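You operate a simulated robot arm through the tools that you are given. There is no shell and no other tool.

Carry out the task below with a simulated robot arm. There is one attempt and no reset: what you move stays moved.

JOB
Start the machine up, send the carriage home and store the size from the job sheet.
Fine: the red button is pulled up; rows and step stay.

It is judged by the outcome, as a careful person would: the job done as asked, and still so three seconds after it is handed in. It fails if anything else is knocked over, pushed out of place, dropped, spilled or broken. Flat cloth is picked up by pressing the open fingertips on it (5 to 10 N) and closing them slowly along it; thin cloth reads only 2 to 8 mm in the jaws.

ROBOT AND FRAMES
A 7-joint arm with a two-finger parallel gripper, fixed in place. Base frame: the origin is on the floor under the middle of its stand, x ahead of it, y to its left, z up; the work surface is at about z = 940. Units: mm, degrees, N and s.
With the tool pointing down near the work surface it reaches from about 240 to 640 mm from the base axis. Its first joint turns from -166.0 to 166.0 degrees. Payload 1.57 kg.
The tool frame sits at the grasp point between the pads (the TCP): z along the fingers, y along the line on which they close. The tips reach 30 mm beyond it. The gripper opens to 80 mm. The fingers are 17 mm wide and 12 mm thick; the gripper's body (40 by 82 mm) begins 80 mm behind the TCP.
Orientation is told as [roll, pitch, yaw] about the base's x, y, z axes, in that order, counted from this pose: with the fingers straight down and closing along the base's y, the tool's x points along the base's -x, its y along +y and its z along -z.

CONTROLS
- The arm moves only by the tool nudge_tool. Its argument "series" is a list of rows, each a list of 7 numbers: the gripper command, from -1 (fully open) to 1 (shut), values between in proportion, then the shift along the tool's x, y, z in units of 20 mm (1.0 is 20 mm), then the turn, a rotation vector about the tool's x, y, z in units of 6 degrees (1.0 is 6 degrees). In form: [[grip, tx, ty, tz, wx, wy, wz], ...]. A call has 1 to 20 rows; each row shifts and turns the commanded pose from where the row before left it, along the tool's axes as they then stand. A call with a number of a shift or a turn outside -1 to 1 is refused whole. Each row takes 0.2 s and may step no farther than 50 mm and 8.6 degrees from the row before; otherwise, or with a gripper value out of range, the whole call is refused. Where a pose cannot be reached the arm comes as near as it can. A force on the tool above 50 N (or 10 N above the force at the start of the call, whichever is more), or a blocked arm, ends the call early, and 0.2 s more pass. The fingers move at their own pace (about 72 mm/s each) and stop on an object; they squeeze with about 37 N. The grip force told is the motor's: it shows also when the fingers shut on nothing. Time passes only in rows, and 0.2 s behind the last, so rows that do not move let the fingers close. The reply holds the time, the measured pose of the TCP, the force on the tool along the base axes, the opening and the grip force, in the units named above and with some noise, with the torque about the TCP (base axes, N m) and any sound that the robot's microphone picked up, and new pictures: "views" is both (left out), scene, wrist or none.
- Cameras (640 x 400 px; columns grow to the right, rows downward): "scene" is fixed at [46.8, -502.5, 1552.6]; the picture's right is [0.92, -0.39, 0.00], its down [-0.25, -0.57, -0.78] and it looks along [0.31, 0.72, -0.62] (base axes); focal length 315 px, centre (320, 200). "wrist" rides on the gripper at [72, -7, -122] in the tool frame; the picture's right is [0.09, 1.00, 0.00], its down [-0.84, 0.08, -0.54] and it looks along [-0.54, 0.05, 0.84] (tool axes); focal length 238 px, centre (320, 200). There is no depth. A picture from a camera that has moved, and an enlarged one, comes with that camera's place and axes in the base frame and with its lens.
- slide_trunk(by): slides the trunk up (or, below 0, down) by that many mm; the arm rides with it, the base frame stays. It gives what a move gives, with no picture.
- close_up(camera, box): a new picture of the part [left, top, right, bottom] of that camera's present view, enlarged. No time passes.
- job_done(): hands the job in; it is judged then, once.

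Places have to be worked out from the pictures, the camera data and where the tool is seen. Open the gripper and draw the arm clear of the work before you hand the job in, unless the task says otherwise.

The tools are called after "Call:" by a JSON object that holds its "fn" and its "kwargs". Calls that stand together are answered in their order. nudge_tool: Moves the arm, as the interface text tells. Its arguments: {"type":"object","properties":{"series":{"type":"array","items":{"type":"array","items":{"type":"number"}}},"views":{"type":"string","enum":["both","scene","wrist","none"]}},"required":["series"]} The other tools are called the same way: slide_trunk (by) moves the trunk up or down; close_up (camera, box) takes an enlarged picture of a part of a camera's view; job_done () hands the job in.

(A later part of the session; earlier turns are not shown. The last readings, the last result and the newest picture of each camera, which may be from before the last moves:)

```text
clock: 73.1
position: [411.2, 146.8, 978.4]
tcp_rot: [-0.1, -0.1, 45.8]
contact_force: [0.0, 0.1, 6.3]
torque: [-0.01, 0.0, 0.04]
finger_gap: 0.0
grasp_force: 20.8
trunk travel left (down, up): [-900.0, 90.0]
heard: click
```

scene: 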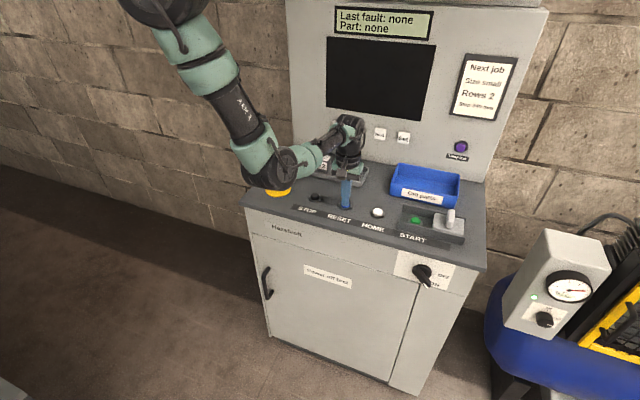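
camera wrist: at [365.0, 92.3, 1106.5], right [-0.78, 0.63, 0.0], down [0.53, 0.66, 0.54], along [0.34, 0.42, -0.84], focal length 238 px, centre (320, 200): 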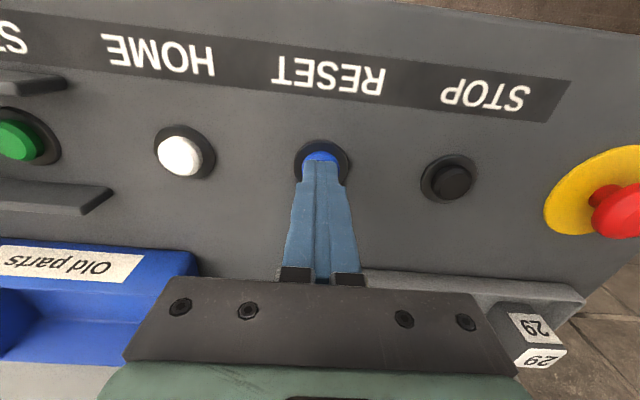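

RESET clicked too. I lift off and check the screen.

Call:
{"fn": "nudge_tool", "kwargs": {"series": [[1, 0, 0, -0.5, 0, 0, 0], [1, 0, 0, -1, 0, 0, 0], [1, 0, 0, -1, 0, 0, 0], [1, 0, 0, -1, 0, 0, 0], [1, 0, 0, -1, 0, 0, 0], [1, 0, 0, 0, 0, 0, 0]], "views": "both"}}

```text
clock: 74.5
position: [411.5, 148.4, 1066.6]
tcp_rot: [-0.1, 0.0, 45.8]
contact_force: [-0.5, 0.2, 0.9]
torque: [0.0, 0.05, -0.03]
finger_gap: 0.0
grasp_force: 21.3
trunk travel left (down, up): [-900.0, 90.0]
camera wrist: at [364.9, 92.0, 1188.1], right [-0.78, 0.63, 0.0], down [0.53, 0.65, 0.54], along [0.34, 0.42, -0.84], focal length 238 px, centre (320, 200)
```

scene: 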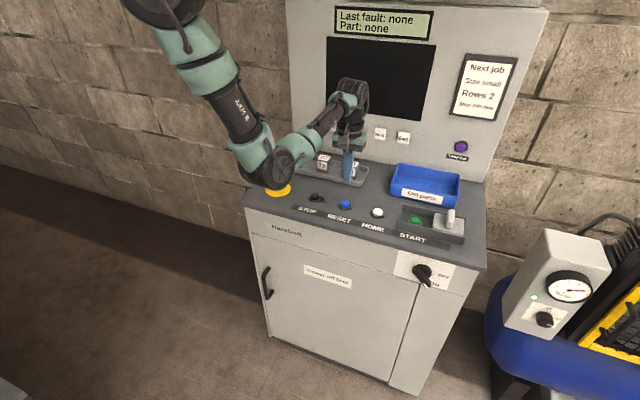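
wrist: 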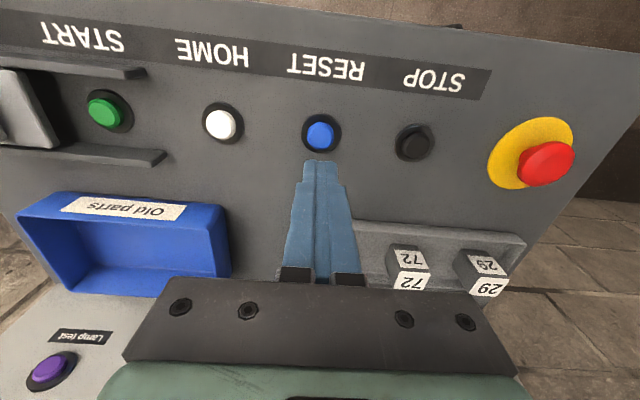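

RESET alone didn't wake it either. The knob may be a few degrees short of its ON stop (I only pushed it to about 46°), so I'll go back and push it firmly to its stop. First I lift away and move out in front of the machine.

Call:
{"fn": "nudge_tool", "kwargs": {"series": [[1, 0.4, 0, -0.9, 0, 0, 0], [1, 0.4, 0, -0.9, 0, 0, 0], [1, 0.4, 0, -0.9, 0, 0, 0], [1, 0.4, 0, -0.9, 0, 0, 0], [1, 0.72, -0.99, 0, 0, 0, 0], [1, 0.72, -0.99, 0, 0, 0, 0], [1, 0.72, -0.99, 0, 0, 0, 0], [1, 0.72, -0.99, 0, 0, 0, 0], [1, 0.72, -0.99, 0, 0, 0, 0], [1, 0.72, -0.99, 0, 0, 0, 0], [1, 0.72, -0.99, 0, 0, 0, 0], [1, 0.72, -0.99, 0, 0, 0, 0], [1, 0.72, -0.99, 0, 0, 0, 0], [1, 0.72, -0.99, 0, 0, 0, 0], [1, 0.72, -0.99, 0, 0, 0, 0], [1, 0.72, -0.99, 0, 0, 0, 0], [1, 0.72, -0.99, 0, 0, 0, 0]], "views": "both"}}

```text
clock: 78.1
position: [442.3, -191.1, 1138.3]
tcp_rot: [0.0, -0.1, 45.9]
contact_force: [0.0, -0.4, 0.5]
torque: [-0.03, -0.01, 0.0]
finger_gap: 0.0
grasp_force: 21.5
out of reach, approached as far as the arm can: row 3
trunk travel left (down, up): [-900.0, 90.0]
camera wrist: at [396.7, -246.8, 1261.1], right [-0.78, 0.63, 0.0], down [0.53, 0.65, 0.54], along [0.34, 0.42, -0.84], focal length 238 px, centre (320, 200)
```

scene: 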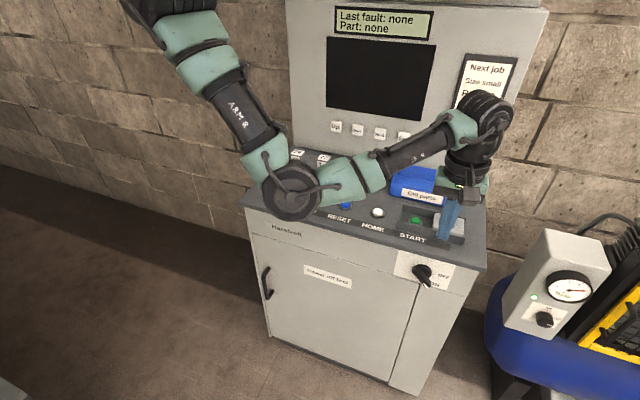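
wrist: 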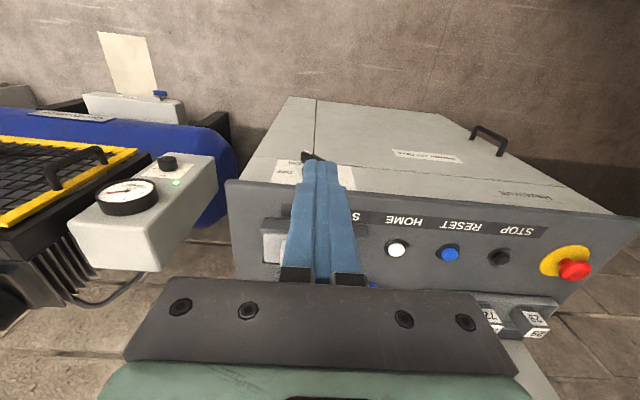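

I tilt the tool 45° towards the machine, then lower the trunk to bring the tip to knob height in front of the desk edge.

Call:
{"fn": "nudge_tool", "kwargs": {"series": [[1, 0, 0, 0, 0, -0.94, 0], [1, 0, 0, 0, 0, -0.94, 0], [1, 0, 0, 0, 0, -0.94, 0], [1, 0, 0, 0, 0, -0.94, 0], [1, 0, 0, 0, 0, -0.94, 0], [1, 0, 0, 0, 0, -0.94, 0], [1, 0, 0, 0, 0, -0.94, 0], [1, 0, 0, 0, 0, -0.94, 0]], "views": "none"}}

Call:
{"fn": "slide_trunk", "kwargs": {"by": -200}}

Call:
{"fn": "nudge_tool", "kwargs": {"series": [[1, 0, 0, 0, 0, 0, 0]], "views": "both"}}

Call:
{"fn": "close_up", "kwargs": {"camera": "wrist", "box": [220, 20, 420, 150]}}

```text
clock: 79.9
position: [443.0, -188.3, 1139.2]
tcp_rot: [-0.1, -45.2, 46.0]
contact_force: [0.4, 0.0, 0.5]
torque: [0.02, 0.01, 0.02]
finger_gap: 0.3
grasp_force: 21.2
trunk travel left (down, up): [-900.0, 90.0]
```

```text
clock: 82.1
position: [442.1, -188.1, 938.4]
tcp_rot: [0.0, -45.2, 45.7]
contact_force: [0.2, -0.1, 0.1]
torque: [0.01, 0.02, 0.0]
finger_gap: 0.0
grasp_force: 21.5
trunk travel left (down, up): [-700.0, 290.0]
```

```text
clock: 82.5
position: [442.2, -188.0, 939.6]
tcp_rot: [0.0, -45.1, 45.8]
contact_force: [0.2, -0.3, 0.2]
torque: [0.01, 0.0, -0.01]
finger_gap: 0.0
grasp_force: 21.0
trunk travel left (down, up): [-700.0, 290.0]
camera wrist: at [351.3, -291.3, 974.2], right [-0.76, 0.65, -0.07], down [0.09, 0.2, 0.98], along [0.64, 0.73, -0.21], focal length 238 px, centre (320, 200)
```

scene: 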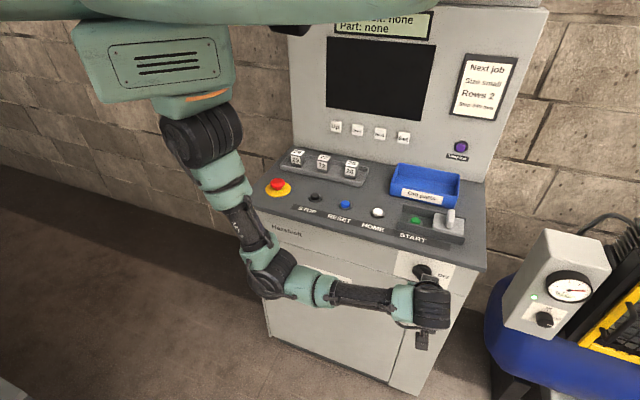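
wrist: 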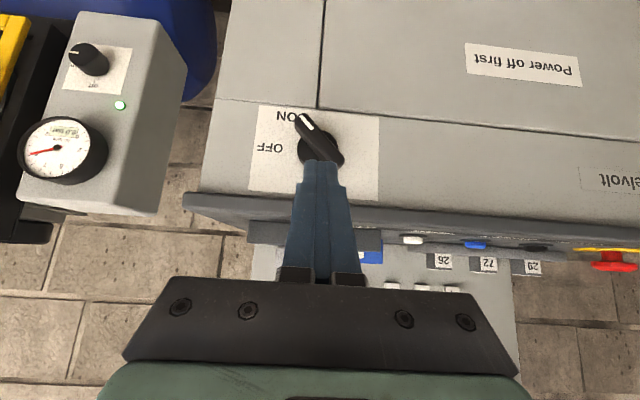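

```text
3.08 times, centred on (320, 85) of wrist
camera zoom: at [351.3, -291.3, 974.2], right [-0.76, 0.65, -0.07], down [0.09, 0.2, 0.98], along [0.64, 0.73, -0.21], focal length 733 px, centre (320, 554)
```

zoom: 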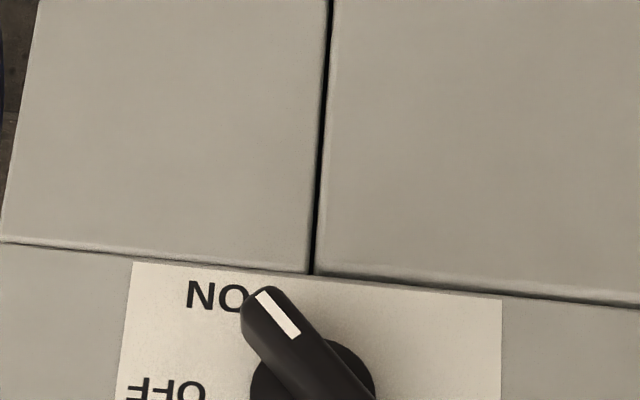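

Call:
{"fn": "close_up", "kwargs": {"camera": "wrist", "box": [240, 100, 400, 200]}}

```text
4.00 times, centred on (320, 150) of wrist
camera zoom: at [351.3, -291.3, 974.2], right [-0.76, 0.65, -0.07], down [0.09, 0.2, 0.98], along [0.64, 0.73, -0.21], focal length 953 px, centre (320, 400)
```

zoom: 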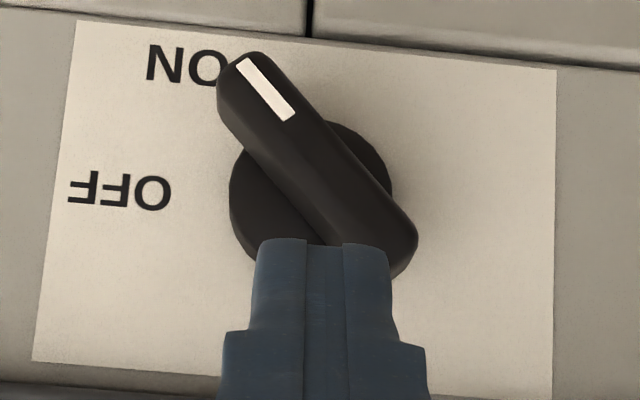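

The knob measures 45° on both bar and white mark, pointing at ON, so it is fully switched. The likely sequence is then ON → RESET → START, and START has not been pressed since the reset. I raise the trunk again, turn the tool vertical and return to START.

Call:
{"fn": "slide_trunk", "kwargs": {"by": 150}}

Call:
{"fn": "nudge_tool", "kwargs": {"series": [[1, 0, 0, 0, 0, 0.94, 0], [1, 0, 0, 0, 0, 0.94, 0], [1, 0, 0, 0, 0, 0.94, 0], [1, 0, 0, 0, 0, 0.94, 0], [1, 0, 0, 0, 0, 0.94, 0], [1, 0, 0, 0, 0, 0.94, 0], [1, 0, 0, 0, 0, 0.94, 0], [1, 0, 0, 0, 0, 0.94, 0], [1, -0.95, 0.24, 0, 0, 0, 0], [1, -0.95, 0.24, 0, 0, 0, 0], [1, -0.95, 0.24, 0, 0, 0, 0], [1, -0.95, 0.24, 0, 0, 0, 0], [1, -0.95, 0.24, 0, 0, 0, 0], [1, -0.95, 0.24, 0, 0, 0, 0], [1, -0.95, 0.24, 0, 0, 0, 0], [1, -0.95, 0.24, 0, 0, 0, 0], [1, -0.95, 0.24, 0, 0, 0, 0], [1, -0.95, 0.24, 0, 0, 0, 0], [1, -0.95, 0.24, 0, 0, 0, 0]], "views": "both"}}

```text
clock: 84.2
position: [442.4, -189.1, 1089.7]
tcp_rot: [0.0, -45.2, 45.8]
contact_force: [0.2, -0.2, -0.6]
torque: [-0.02, 0.01, -0.01]
finger_gap: 0.0
grasp_force: 21.1
trunk travel left (down, up): [-850.0, 140.0]
```

```text
clock: 88.2
position: [551.9, -0.9, 1090.0]
tcp_rot: [0.0, 0.0, 45.9]
contact_force: [1.2, 0.0, -0.1]
torque: [-0.05, 0.02, -0.02]
finger_gap: 0.2
grasp_force: 21.5
trunk travel left (down, up): [-850.0, 140.0]
camera wrist: at [505.6, -57.2, 1211.4], right [-0.78, 0.63, 0.0], down [0.53, 0.65, 0.54], along [0.34, 0.42, -0.84], focal length 238 px, centre (320, 200)
```

scene: 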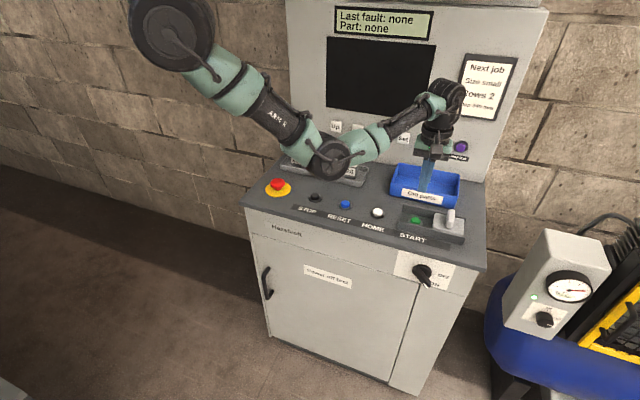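
wrist: 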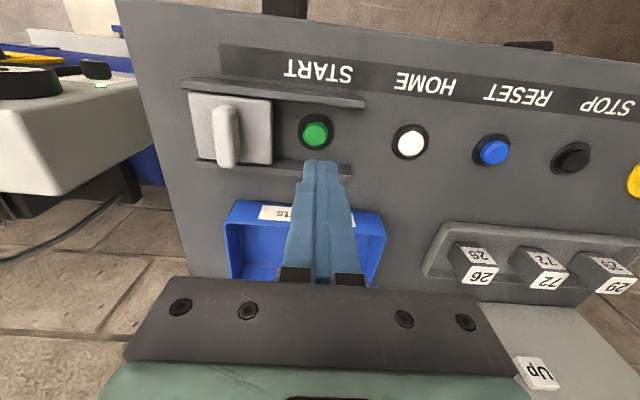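

I correct by about 7 mm in m and 4 mm in e, and lower onto START again.

Call:
{"fn": "nudge_tool", "kwargs": {"series": [[1, -0.34, -0.18, 0.9, 0, 0, 0], [1, 0, 0, 0.9, 0, 0, 0], [1, 0, 0, 0.9, 0, 0, 0], [1, 0, 0, 0.9, 0, 0, 0], [1, 0, 0, 0.9, 0, 0, 0], [1, 0, 0, 0.5, 0, 0, 0], [1, 0, 0, 0.2, 0, 0, 0], [1, 0, 0, 0, 0, 0, 0]], "views": "wrist"}}

```text
clock: 90.0
position: [557.5, -1.0, 985.0]
tcp_rot: [-0.1, 0.0, 45.8]
contact_force: [-0.2, 0.0, -0.2]
torque: [-0.01, -0.01, 0.0]
finger_gap: 0.0
grasp_force: 21.2
trunk travel left (down, up): [-850.0, 140.0]
camera wrist: at [511.9, -55.7, 1107.2], right [-0.78, 0.63, 0.0], down [0.53, 0.65, 0.54], along [0.34, 0.42, -0.84], focal length 238 px, centre (320, 200)
```

wrist: 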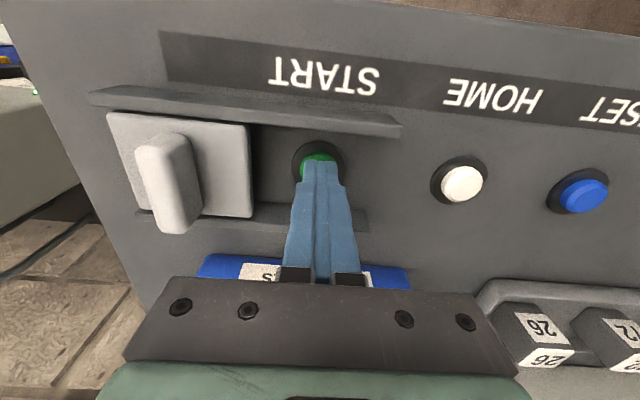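

Right over START. I press in 2 mm steps, and hold a moment at the bottom.

Call:
{"fn": "nudge_tool", "kwargs": {"series": [[1, 0, 0, 0.1, 0, 0, 0], [1, 0, 0, 0.1, 0, 0, 0], [1, 0, 0, 0.1, 0, 0, 0], [1, 0, 0, 0.1, 0, 0, 0], [1, 0, 0, 0, 0, 0, 0]], "views": "scene"}}

```text
clock: 91.2
position: [558.4, 0.0, 976.9]
tcp_rot: [0.0, 0.0, 45.8]
contact_force: [0.2, -0.2, 5.6]
torque: [-0.02, 0.02, 0.05]
finger_gap: 0.0
grasp_force: 21.4
trunk travel left (down, up): [-850.0, 140.0]
heard: click
```

scene: 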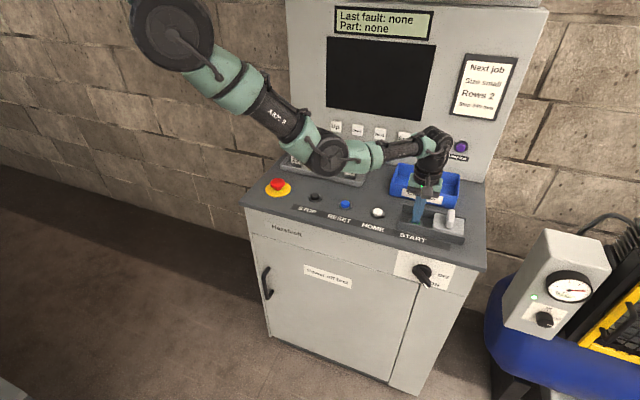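

Clicked again, but the screen stays dark. I lift off and go on to test the red button: if it is pressed in, it must be pulled up, which the job says is fine.

Call:
{"fn": "nudge_tool", "kwargs": {"series": [[1, 0, 0, -0.5, 0, 0, 0], [1, 0, 0, -1, 0, 0, 0], [1, 0, 0, -1, 0, 0, 0], [1, 0, 0, -1, 0, 0, 0], [1, 0, 0, -1, 0, 0, 0], [1, 0, 0, -1, 0, 0, 0], [1, 0, 0.95, -0.5, 0, 0, 0], [1, 0, 0.95, -0.5, 0, 0, 0], [1, 0, 0.95, 0, 0, 0, 0], [1, 0, 0.95, 0, 0, 0, 0], [1, 0, 0.95, 0, 0, 0, 0], [1, 0, 0.95, 0, 0, 0, 0], [1, 0, 0.95, 0, 0, 0, 0], [1, 0, 0.95, 0, 0, 0, 0], [1, 0, 0.95, 0, 0, 0, 0], [1, 0, 0.95, 0, 0, 0, 0]], "views": "both"}}

```text
clock: 94.6
position: [420.6, 133.9, 1107.5]
tcp_rot: [-0.1, 0.0, 45.8]
contact_force: [0.3, -1.6, -1.5]
torque: [-0.02, -0.01, 0.01]
finger_gap: 0.0
grasp_force: 21.0
trunk travel left (down, up): [-850.0, 140.0]
camera wrist: at [374.3, 77.4, 1229.3], right [-0.78, 0.63, 0.0], down [0.53, 0.65, 0.54], along [0.34, 0.42, -0.84], focal length 238 px, centre (320, 200)
```

scene: 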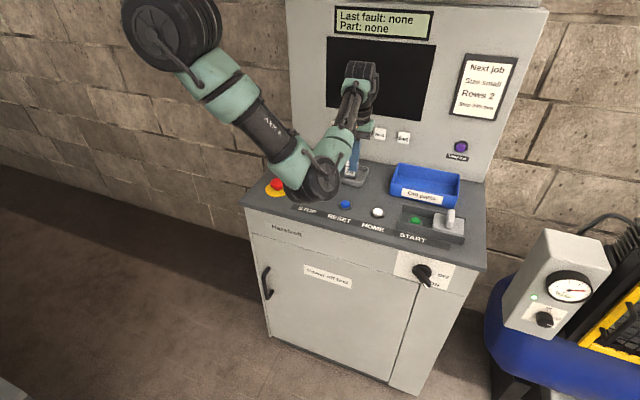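
wrist: 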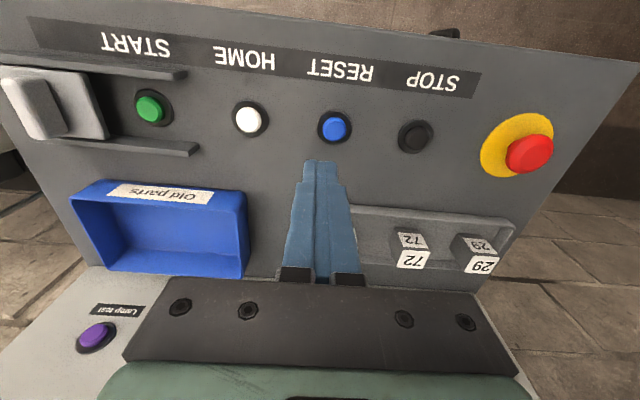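

The red button is at about m=394, e=-44 (x≈248, y≈310). I move over it with the gripper opening.

Call:
{"fn": "nudge_tool", "kwargs": {"series": [[1, 0, 0.95, 0, 0, 0, 0], [1, 0, 0.95, 0, 0, 0, 0], [1, 0, 0.95, 0, 0, 0, 0], [1, 0, 0.95, 0, 0, 0, 0], [-1, 0, 0.95, 0, 0, 0, 0], [-1, 0, 0.95, 0, 0, 0, 0], [-1, 0, 0.95, 0, 0, 0, 0], [-1, 0, 0.95, 0, 0, 0, 0], [-1, 0, 0.95, 0, 0, 0, 0], [-1, 0, 0.95, 0, 0, 0, 0], [-1, 0, 0.95, 0, 0, 0, 0], [-1, 0, 0.95, 0, 0, 0, 0], [-1, 0, 0.95, 0, 0, 0, 0], [-1, 0, 0, 0, 0, 0, 0]], "views": "both"}}

Call:
{"fn": "close_up", "kwargs": {"camera": "wrist", "box": [220, 60, 420, 200]}}

```text
clock: 97.6
position: [245.7, 305.3, 1106.0]
tcp_rot: [0.0, -0.1, 45.7]
contact_force: [-0.4, 0.5, -0.3]
torque: [-0.02, 0.0, -0.02]
finger_gap: 79.8
grasp_force: 0.1
trunk travel left (down, up): [-850.0, 140.0]
camera wrist: at [200.2, 250.3, 1228.6], right [-0.78, 0.63, 0.0], down [0.53, 0.65, 0.54], along [0.34, 0.42, -0.84], focal length 238 px, centre (320, 200)
```

scene: 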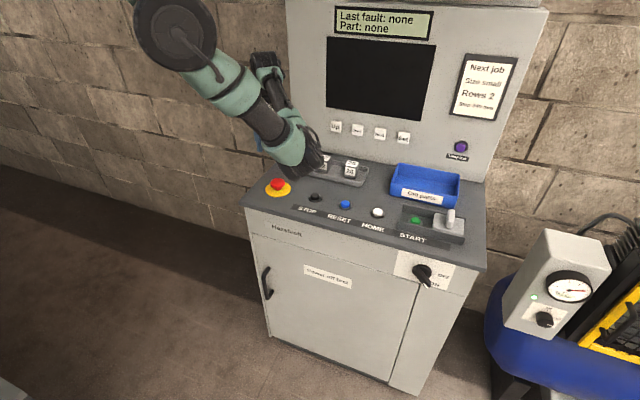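
wrist: 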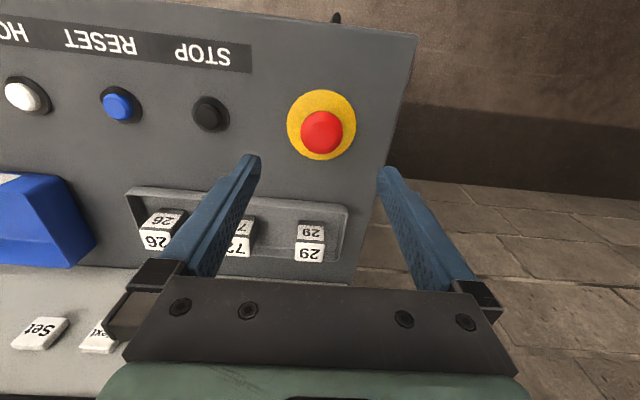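

```text
2.86 times, centred on (320, 130) of wrist
camera zoom: at [200.2, 250.3, 1228.6], right [-0.78, 0.63, 0.0], down [0.53, 0.65, 0.54], along [0.34, 0.42, -0.84], focal length 681 px, centre (320, 400)
```

zoom: 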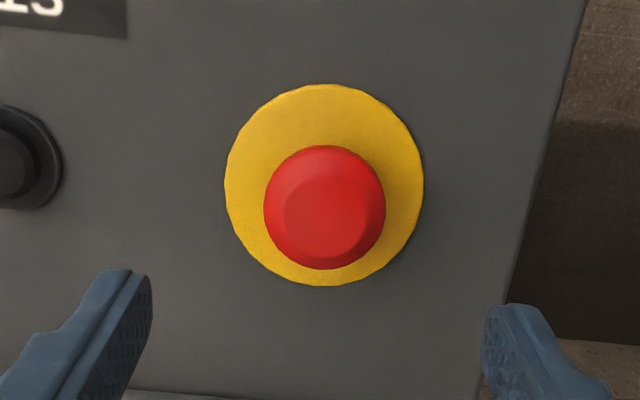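

The button head is centred at about m=395.6, e=-45.5, z≈974. I centre over it and lower the open fingers around the head, tips about 10 mm above the yellow disc.

Call:
{"fn": "nudge_tool", "kwargs": {"series": [[-1, -0.3, 0.17, 0.9, 0, 0, 0], [-1, 0, 0, 1, 0, 0, 0], [-1, 0, 0, 1, 0, 0, 0], [-1, 0, 0, 1, 0, 0, 0], [-1, 0, 0, 1, 0, 0, 0], [-1, 0, 0, 0.9, 0, 0, 0], [-1, 0, 0, 0.15, 0, 0, 0]], "views": "both"}}

```text
clock: 99.2
position: [247.3, 311.1, 986.9]
tcp_rot: [0.0, 0.0, 45.8]
contact_force: [0.2, -0.4, -0.3]
torque: [-0.01, -0.03, 0.0]
finger_gap: 80.2
grasp_force: 0.0
trunk travel left (down, up): [-850.0, 140.0]
camera wrist: at [201.6, 255.9, 1109.6], right [-0.78, 0.63, 0.0], down [0.53, 0.65, 0.54], along [0.34, 0.42, -0.84], focal length 238 px, centre (320, 200)
```

scene: 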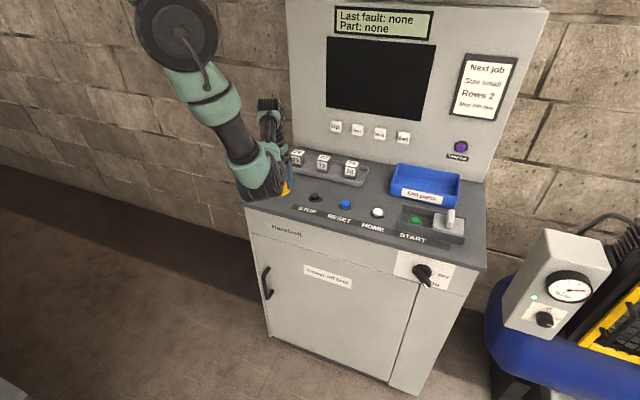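
wrist: 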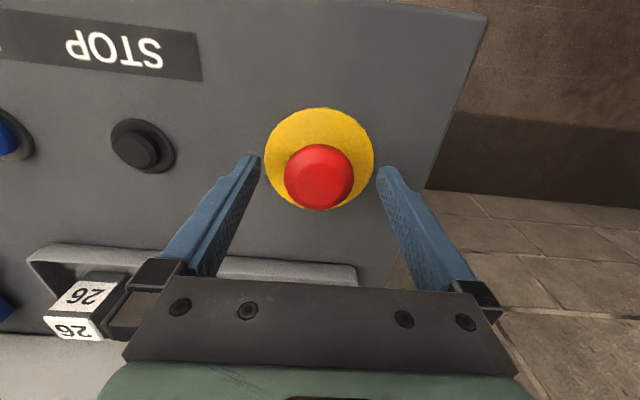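

The fingers are nicely either side of the head. I close on it and hold still to read the gap.

Call:
{"fn": "nudge_tool", "kwargs": {"series": [[-0.1, 0, 0, 0, 0, 0, 0], [0.1, 0, 0, 0, 0, 0, 0], [0.4, 0, 0, 0, 0, 0, 0], [0.4, 0, 0, 0, 0, 0, 0]], "views": "wrist"}}

```text
clock: 100.2
position: [247.6, 311.1, 988.0]
tcp_rot: [0.0, 0.1, 45.8]
contact_force: [1.5, -2.1, -1.8]
torque: [-0.03, -0.06, -0.03]
finger_gap: 47.2
grasp_force: 44.9
trunk travel left (down, up): [-850.0, 140.0]
camera wrist: at [201.7, 255.8, 1109.7], right [-0.78, 0.63, 0.0], down [0.53, 0.65, 0.54], along [0.34, 0.42, -0.84], focal length 238 px, centre (320, 200)
```

wrist: 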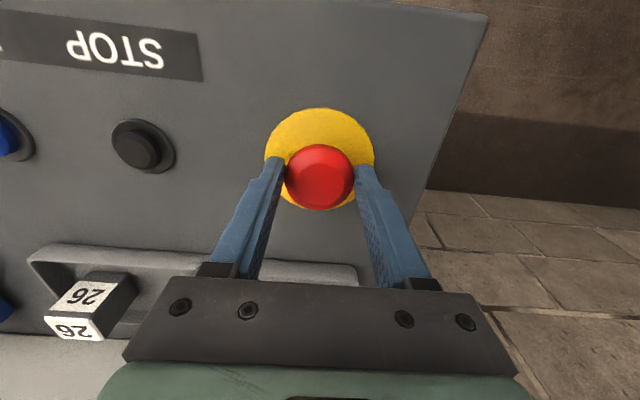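

Gripped at 47 mm, as measured. I pull gently upward in 2 mm steps and watch force and height.

Call:
{"fn": "nudge_tool", "kwargs": {"series": [[0.4, 0, 0, -0.1, 0, 0, 0], [0.4, 0, 0, -0.1, 0, 0, 0]], "views": "none"}}

```text
clock: 100.8
position: [247.8, 311.5, 991.6]
tcp_rot: [0.0, 0.1, 45.8]
contact_force: [2.5, 0.0, 0.5]
torque: [-0.51, 0.56, 0.0]
finger_gap: 46.9
grasp_force: 44.9
trunk travel left (down, up): [-850.0, 140.0]
heard: click
```

A click was heard, so the red button had been pressed in and is now releasing. I pull a little further to make sure that it's fully up.

Call:
{"fn": "nudge_tool", "kwargs": {"series": [[0.4, 0, 0, -0.1, 0, 0, 0], [0.4, 0, 0, -0.1, 0, 0, 0], [0.4, 0, 0, 0, 0, 0, 0]], "views": "both"}}

```text
clock: 101.6
position: [246.7, 311.6, 997.0]
tcp_rot: [-0.1, 0.0, 45.8]
contact_force: [3.1, -1.5, 0.3]
torque: [-0.11, 0.01, 0.02]
finger_gap: 47.0
grasp_force: 45.3
trunk travel left (down, up): [-850.0, 140.0]
camera wrist: at [201.6, 255.6, 1117.5], right [-0.78, 0.63, 0.0], down [0.53, 0.65, 0.54], along [0.34, 0.42, -0.84], focal length 238 px, centre (320, 200)
```

scene: 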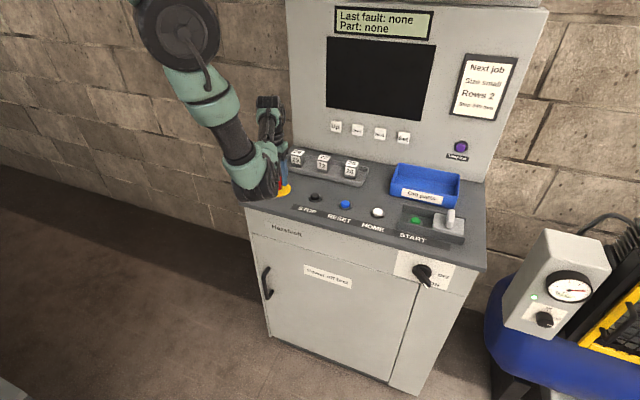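
wrist: 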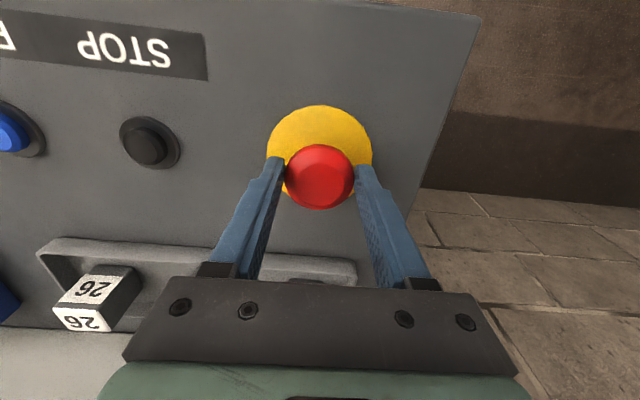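

The head rose about 9 mm along with the fingers and still carries no load. I pull 4 mm more to find its upper stop.

Call:
{"fn": "nudge_tool", "kwargs": {"series": [[0.4, 0, 0, -0.1, 0, 0, 0], [0.4, 0, 0, -0.1, 0, 0, 0]], "views": "wrist"}}

```text
clock: 102.2
position: [249.2, 312.3, 995.9]
tcp_rot: [-0.1, 0.5, 45.8]
contact_force: [6.7, 1.7, -34.4]
torque: [0.39, -0.42, 0.02]
finger_gap: 47.1
grasp_force: 45.1
trunk travel left (down, up): [-850.0, 140.0]
camera wrist: at [202.3, 256.5, 1119.1], right [-0.78, 0.63, 0.0], down [0.53, 0.66, 0.54], along [0.34, 0.42, -0.84], focal length 238 px, centre (320, 200)
```

wrist: 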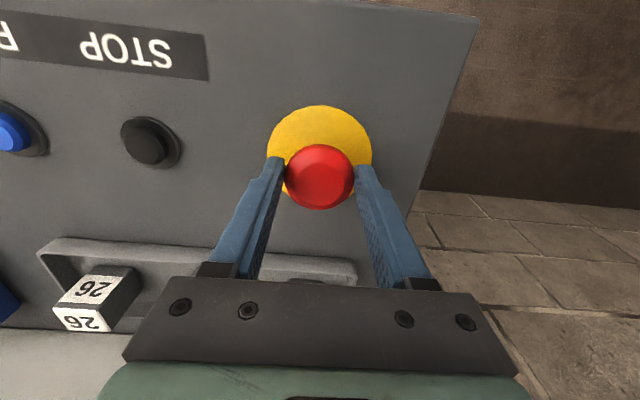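

That is the upper stop (34 N): the red button is fully up. I ease off slightly, open the gripper and rise straight off.

Call:
{"fn": "nudge_tool", "kwargs": {"series": [[0.4, 0, 0, 0.1, 0, 0, 0], [-0.4, 0, 0, 0, 0, 0, 0], [-1, 0, 0, 0, 0, 0, 0], [-1, 0, 0, 0, 0, 0, 0], [-1, 0, 0, -0.8, 0, 0, 0], [-1, 0, 0, -1, 0, 0, 0], [-1, 0, 0, -1, 0, 0, 0], [-1, 0, 0, -1, 0, 0, 0], [-1, 0, 0, -1, 0, 0, 0]], "views": "both"}}

Call:
{"fn": "close_up", "kwargs": {"camera": "scene", "box": [250, 160, 330, 210]}}

```text
clock: 104.2
position: [246.7, 311.8, 1093.9]
tcp_rot: [0.0, 0.1, 45.8]
contact_force: [0.1, -0.7, -0.1]
torque: [0.01, 0.01, -0.03]
finger_gap: 79.9
grasp_force: 0.1
trunk travel left (down, up): [-850.0, 140.0]
camera wrist: at [200.7, 255.9, 1215.5], right [-0.78, 0.63, 0.0], down [0.53, 0.65, 0.54], along [0.34, 0.42, -0.84], focal length 238 px, centre (320, 200)
```

scene: 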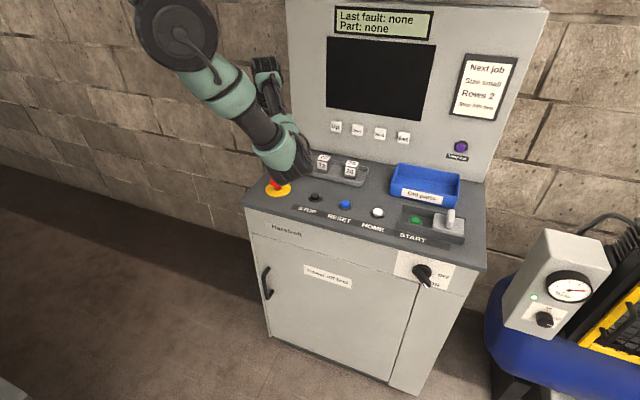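
wrist: 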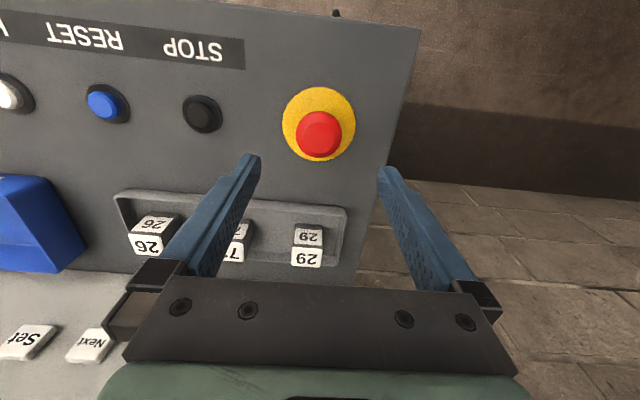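

```text
8.00 times, centred on (290, 185) of scene
camera zoom: at [46.8, -502.5, 1552.6], right [0.92, -0.39, 0.0], down [-0.25, -0.57, -0.78], along [0.31, 0.72, -0.62], focal length 2519 px, centre (560, 320)
```

zoom: 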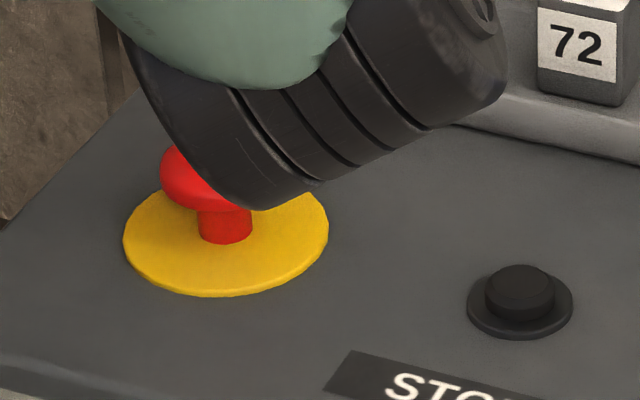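

The stem is clearly longer now: the red button is pulled up. The screen is still off, so next comes RESET and then START. I move over RESET with fingers closed.

Call:
{"fn": "nudge_tool", "kwargs": {"series": [[-1, 0, -0.95, 0, 0, 0, 0], [-1, 0, -0.95, 0, 0, 0, 0], [1, 0, -0.95, 0, 0, 0, 0], [1, 0, -0.95, 0, 0, 0, 0], [1, 0, -0.95, 0, 0, 0, 0], [1, 0, -0.95, 0, 0, 0, 0], [1, 0, -0.95, 0, 0, 0, 0], [1, 0, -0.95, 0, 0, 0, 0], [1, 0, -0.95, 0, 0, 0, 0], [1, 0, -0.95, 0, 0, 0, 0], [1, 0, -0.95, 0, 0, 0, 0], [1, 0, -0.95, 0, 0, 0, 0], [1, 0, -0.2, 0, 0, 0, 0], [1, 0, 0, 0.9, 0, 0, 0], [1, 0, 0, 0.9, 0, 0, 0], [1, 0, 0, 0.9, 0, 0, 0]], "views": "both"}}

```text
clock: 107.6
position: [413.1, 149.0, 1038.9]
tcp_rot: [-0.2, 0.0, 45.8]
contact_force: [0.2, -1.0, -0.3]
torque: [-0.02, -0.01, 0.01]
finger_gap: 0.0
grasp_force: 21.1
trunk travel left (down, up): [-850.0, 140.0]
camera wrist: at [366.2, 93.6, 1161.5], right [-0.78, 0.63, 0.0], down [0.53, 0.65, 0.54], along [0.34, 0.42, -0.84], focal length 238 px, centre (320, 200)
```

scene: 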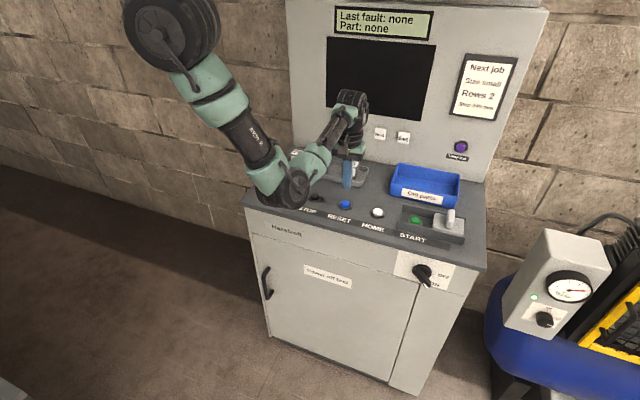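
wrist: 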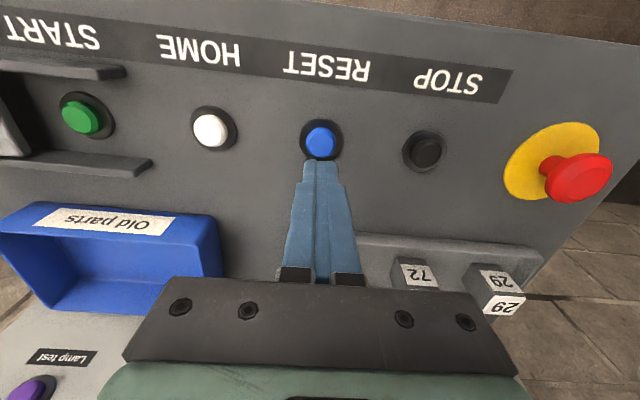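

Over RESET. I lower and press with 2 mm steps at the end.

Call:
{"fn": "nudge_tool", "kwargs": {"series": [[1, 0.08, 0, 0.9, 0, 0, 0], [1, 0, 0, 0.9, 0, 0, 0], [1, 0, 0, 0.7, 0, 0, 0], [1, 0, 0, 0.2, 0, 0, 0], [1, 0, 0, 0.1, 0, 0, 0], [1, 0, 0, 0.1, 0, 0, 0], [1, 0, 0, 0.1, 0, 0, 0], [1, 0, 0, 0, 0, 0, 0]], "views": "scene"}}

```text
clock: 109.4
position: [413.0, 149.1, 978.6]
tcp_rot: [0.0, 0.1, 45.8]
contact_force: [-0.9, 0.8, 1.8]
torque: [0.02, 0.0, 0.02]
finger_gap: 0.1
grasp_force: 21.6
trunk travel left (down, up): [-850.0, 140.0]
```

scene: 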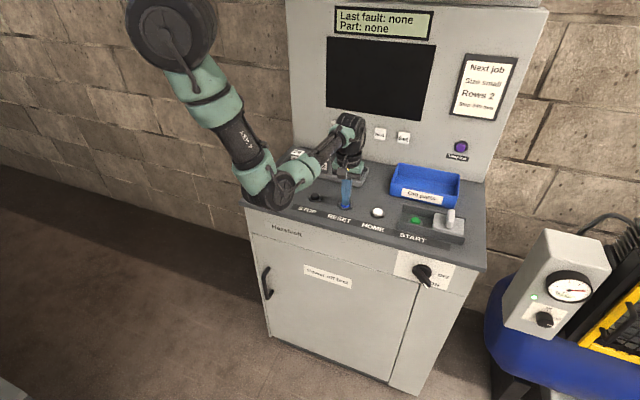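

Contact at 1.8 N but no click yet; I press 2–3 mm deeper.

Call:
{"fn": "nudge_tool", "kwargs": {"series": [[1, 0, 0, 0.08, 0, 0, 0], [1, 0, 0, 0.08, 0, 0, 0], [1, 0, 0, 0, 0, 0, 0]], "views": "scene"}}

```text
clock: 110.2
position: [412.8, 147.8, 977.1]
tcp_rot: [-0.1, -0.1, 45.7]
contact_force: [-0.1, -0.1, 8.8]
torque: [0.02, -0.02, 0.1]
finger_gap: 0.3
grasp_force: 21.3
trunk travel left (down, up): [-850.0, 140.0]
heard: click
```

scene: 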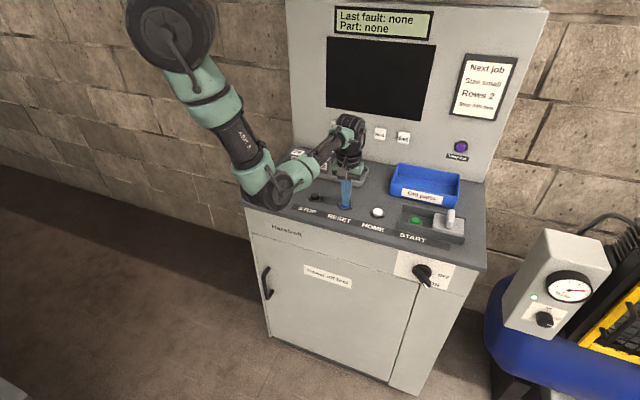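

RESET clicked. I lift and move across to START.

Call:
{"fn": "nudge_tool", "kwargs": {"series": [[1, 0, 0, -0.5, 0, 0, 0], [1, 0, 0, -1, 0, 0, 0], [1, 0, 0, -1, 0, 0, 0], [1, 0, 0, -1, 0, 0, 0], [1, 0, -0.95, -0.3, 0, 0, 0], [1, 0, -0.95, 0, 0, 0, 0], [1, 0, -0.95, 0, 0, 0, 0], [1, 0, -0.95, 0, 0, 0, 0], [1, 0, -0.95, 0, 0, 0, 0], [1, 0, -0.95, 0, 0, 0, 0], [1, 0, -0.95, 0, 0, 0, 0], [1, 0, -0.95, 0, 0, 0, 0], [1, 0, -0.95, 0, 0, 0, 0], [1, 0, -0.95, 0, 0, 0, 0], [1, 0, -0.85, 0, 0, 0, 0]], "views": "both"}}

```text
clock: 113.4
position: [559.7, 3.2, 1053.6]
tcp_rot: [0.0, 0.0, 45.8]
contact_force: [0.5, -0.4, 1.2]
torque: [0.0, -0.02, 0.02]
finger_gap: 0.1
grasp_force: 21.2
trunk travel left (down, up): [-850.0, 140.0]
camera wrist: at [514.1, -52.8, 1174.7], right [-0.78, 0.63, 0.0], down [0.53, 0.65, 0.54], along [0.34, 0.42, -0.84], focal length 238 px, centre (320, 200)
```

scene: 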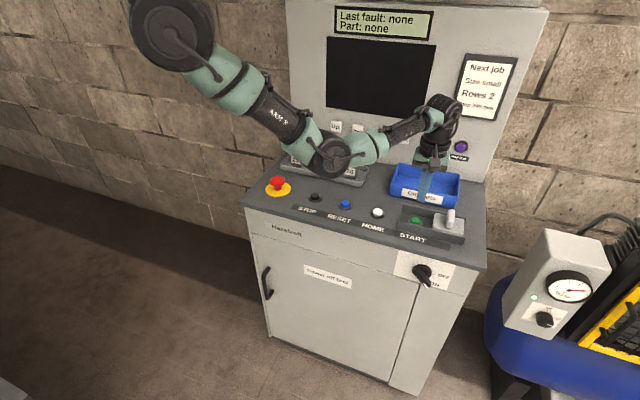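
wrist: 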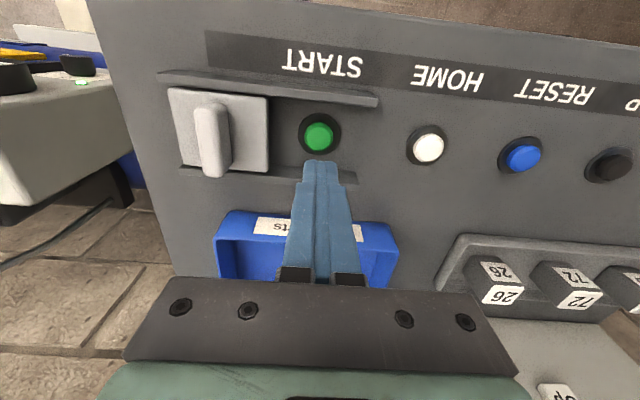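

Aligned over START. I lower and press until it clicks.

Call:
{"fn": "nudge_tool", "kwargs": {"series": [[1, 0.07, -0.05, 1, 0, 0, 0], [1, 0, 0, 1, 0, 0, 0], [1, 0, 0, 1, 0, 0, 0], [1, 0, 0, 0.4, 0, 0, 0], [1, 0, 0, 0.1, 0, 0, 0], [1, 0, 0, 0.1, 0, 0, 0], [1, 0, 0, 0.1, 0, 0, 0], [1, 0, 0, 0.1, 0, 0, 0], [1, 0, 0, 0, 0, 0, 0]], "views": "scene"}}

```text
clock: 115.4
position: [559.8, 2.9, 978.5]
tcp_rot: [-0.1, 0.0, 45.8]
contact_force: [-1.5, 0.8, 4.1]
torque: [0.03, 0.06, 0.03]
finger_gap: 0.0
grasp_force: 20.5
trunk travel left (down, up): [-850.0, 140.0]
heard: click
```

scene: 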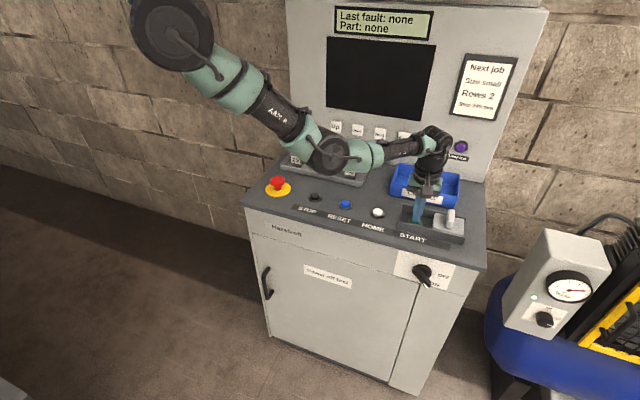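

Call:
{"fn": "nudge_tool", "kwargs": {"series": [[1, 0, 0, -0.5, 0, 0, 0], [1, 0, 0, -1, 0, 0, 0], [1, 0, 0, -1, 0, 0, 0], [1, 0, 0, -1, 0, 0, 0], [1, 0, 0, 0, 0, 0, 0], [1, 0, 0, 0, 0, 0, 0], [1, 0, 0, 0, 0, 0, 0], [1, 0, 0, 0, 0, 0, 0], [1, 0, 0, 0, 0, 0, 0]], "views": "both"}}

```text
clock: 117.4
position: [560.0, 2.2, 1045.8]
tcp_rot: [0.0, 0.0, 45.7]
contact_force: [0.2, 0.1, -0.3]
torque: [0.0, 0.01, -0.02]
finger_gap: 0.1
grasp_force: 21.5
trunk travel left (down, up): [-850.0, 140.0]
camera wrist: at [513.6, -54.0, 1168.4], right [-0.78, 0.63, 0.0], down [0.53, 0.65, 0.54], along [0.34, 0.42, -0.84], focal length 238 px, centre (320, 200)
```

scene: 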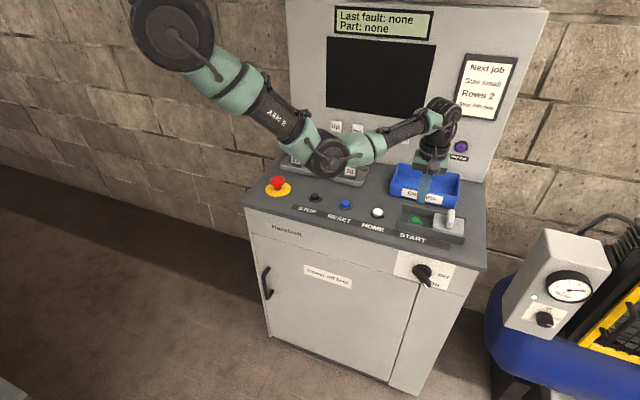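
wrist: 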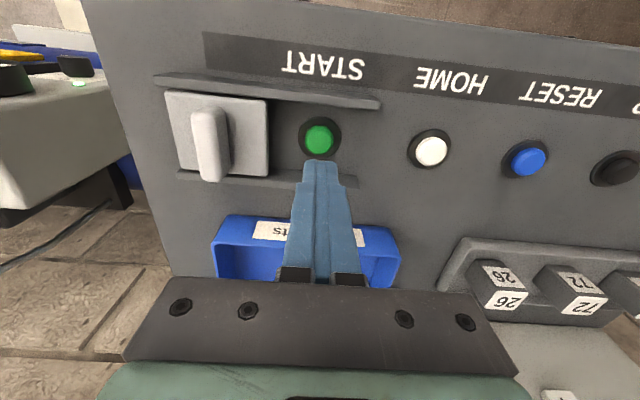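

START clicked once more, with the red button now up, and the screen is still dark. I check the lamp column again from above, as the lamps may now show a state.

Call:
{"fn": "nudge_tool", "kwargs": {"series": [[1, 0.4, 0.9, -1, 0, 0, 0], [1, 0.4, 0.9, -1, 0, 0, 0], [1, 0.4, 0.9, -1, 0, 0, 0], [1, 0.4, 0.9, -1, 0, 0, 0], [1, 0.4, 0.9, -1, 0, 0, 0], [1, 0.4, 0.9, -1, 0, 0, 0], [1, 0.4, 0.9, -1, 0, 0, 0], [1, 0.4, 0.9, -1, 0, 0, 0], [1, 0, 0, -0.5, 0, -1, 0], [1, 0, 0, -0.5, 0, -1, 0], [1, 0, 0, -0.5, 0, -1, 0], [1, 0, 0, -0.5, 0, -1, 0], [1, 0, 0, 0, 0, -1, 0], [1, 0, 0, 0, 0, -1, 0], [1, 0, 0, 0, 0, -1, 0], [1, 0, 0, 0, 0, -1, 0], [1, 0, 0, 0, 0, -1, 0], [1, 0, 0, 0, 0, -1, 0], [1, 0, 0, 0, 0, -1, 0], [1, 0, 0, 0, 0, -1, 0]], "views": "both"}}

Call:
{"fn": "slide_trunk", "kwargs": {"by": 140}}

Call:
{"fn": "nudge_tool", "kwargs": {"series": [[1, 0, 0, 0, 0, 0, 0]], "views": "both"}}

```text
clock: 121.6
position: [407.2, 55.2, 1246.2]
tcp_rot: [-0.1, -72.1, 46.0]
contact_force: [0.1, 0.5, 0.9]
torque: [-0.01, 0.0, -0.01]
finger_gap: 0.0
grasp_force: 21.3
out of reach, approached as far as the arm can: row 3
trunk travel left (down, up): [-850.0, 140.0]
camera wrist: at [314.9, -49.9, 1214.8], right [-0.73, 0.67, -0.09], down [-0.24, -0.13, 0.96], along [0.64, 0.73, 0.25], focal length 238 px, centre (320, 200)
```

scene: 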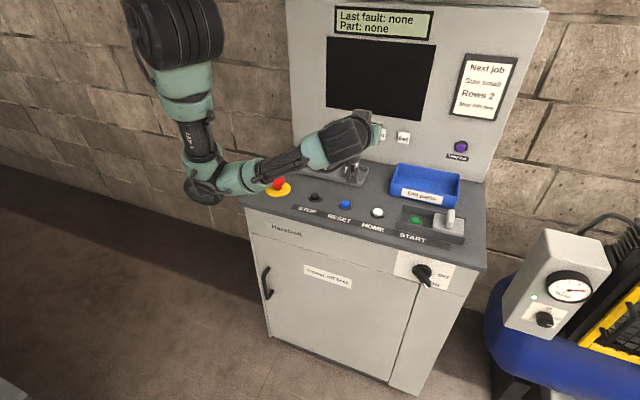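
wrist: 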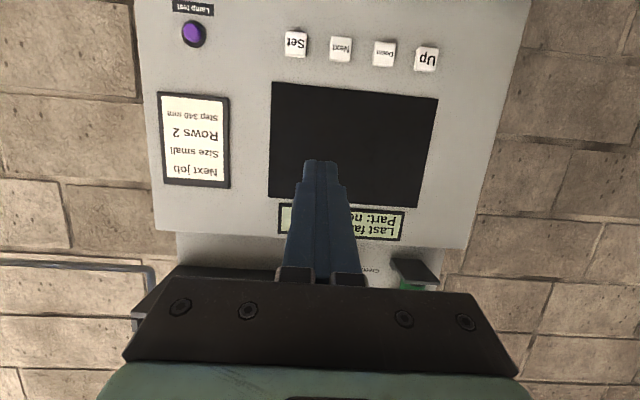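

```text
clock: 123.3
position: [408.7, 52.4, 1386.1]
tcp_rot: [-0.1, -71.9, 45.9]
contact_force: [-0.2, 1.0, 0.0]
torque: [0.0, 0.0, 0.02]
finger_gap: 0.0
grasp_force: 21.5
trunk travel left (down, up): [-990.0, 0.0]
```

```text
clock: 123.7
position: [408.2, 52.8, 1385.5]
tcp_rot: [-0.1, -72.0, 45.9]
contact_force: [-0.6, -0.9, -0.1]
torque: [-0.01, -0.02, 0.01]
finger_gap: 0.0
grasp_force: 21.2
trunk travel left (down, up): [-990.0, 0.0]
camera wrist: at [315.1, -50.0, 1355.0], right [-0.73, 0.67, -0.09], down [-0.23, -0.13, 0.96], along [0.64, 0.73, 0.25], focal length 238 px, centre (320, 200)
```

scene: 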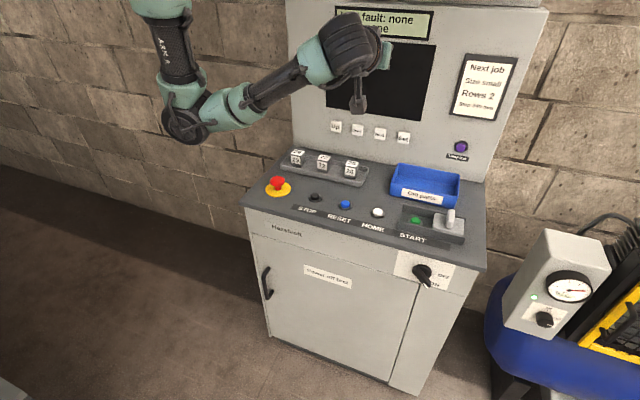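
wrist: 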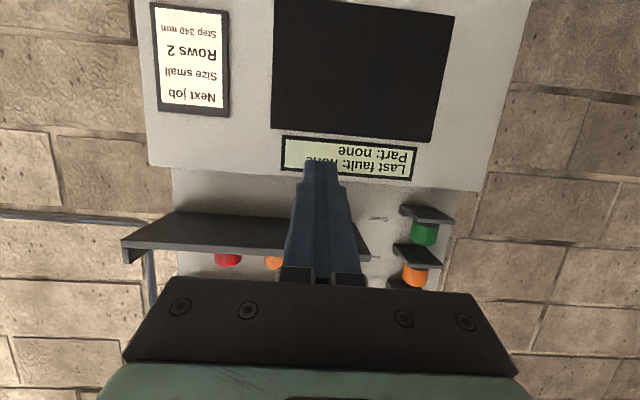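

Call:
{"fn": "close_up", "kwargs": {"camera": "wrist", "box": [350, 180, 490, 290]}}

Call:
{"fn": "close_up", "kwargs": {"camera": "scene", "box": [240, 160, 480, 300]}}

```text
3.64 times, centred on (420, 235) of wrist
camera zoom: at [315.1, -50.0, 1355.0], right [-0.73, 0.67, -0.09], down [-0.23, -0.13, 0.96], along [0.64, 0.73, 0.25], focal length 867 px, centre (-44, 73)
```

zoom: 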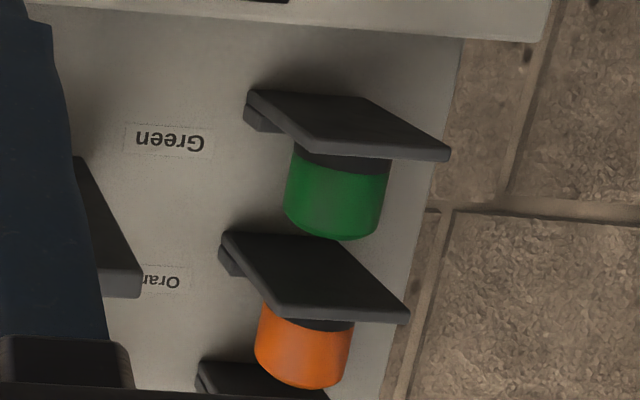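

```text
2.67 times, centred on (360, 230) of scene
camera zoom: at [46.8, -502.5, 1552.6], right [0.92, -0.39, 0.0], down [-0.25, -0.57, -0.78], along [0.31, 0.72, -0.62], focal length 840 px, centre (213, 120)
```

zoom: 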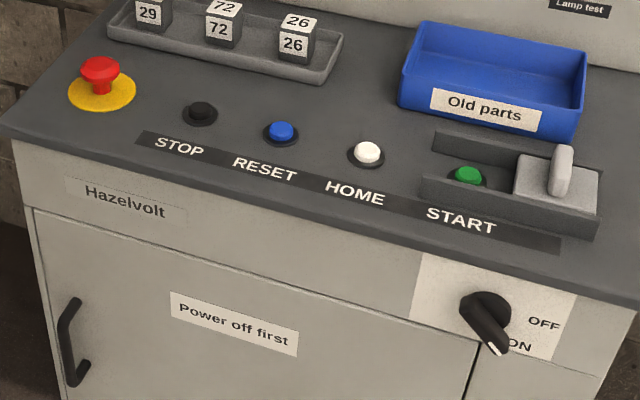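

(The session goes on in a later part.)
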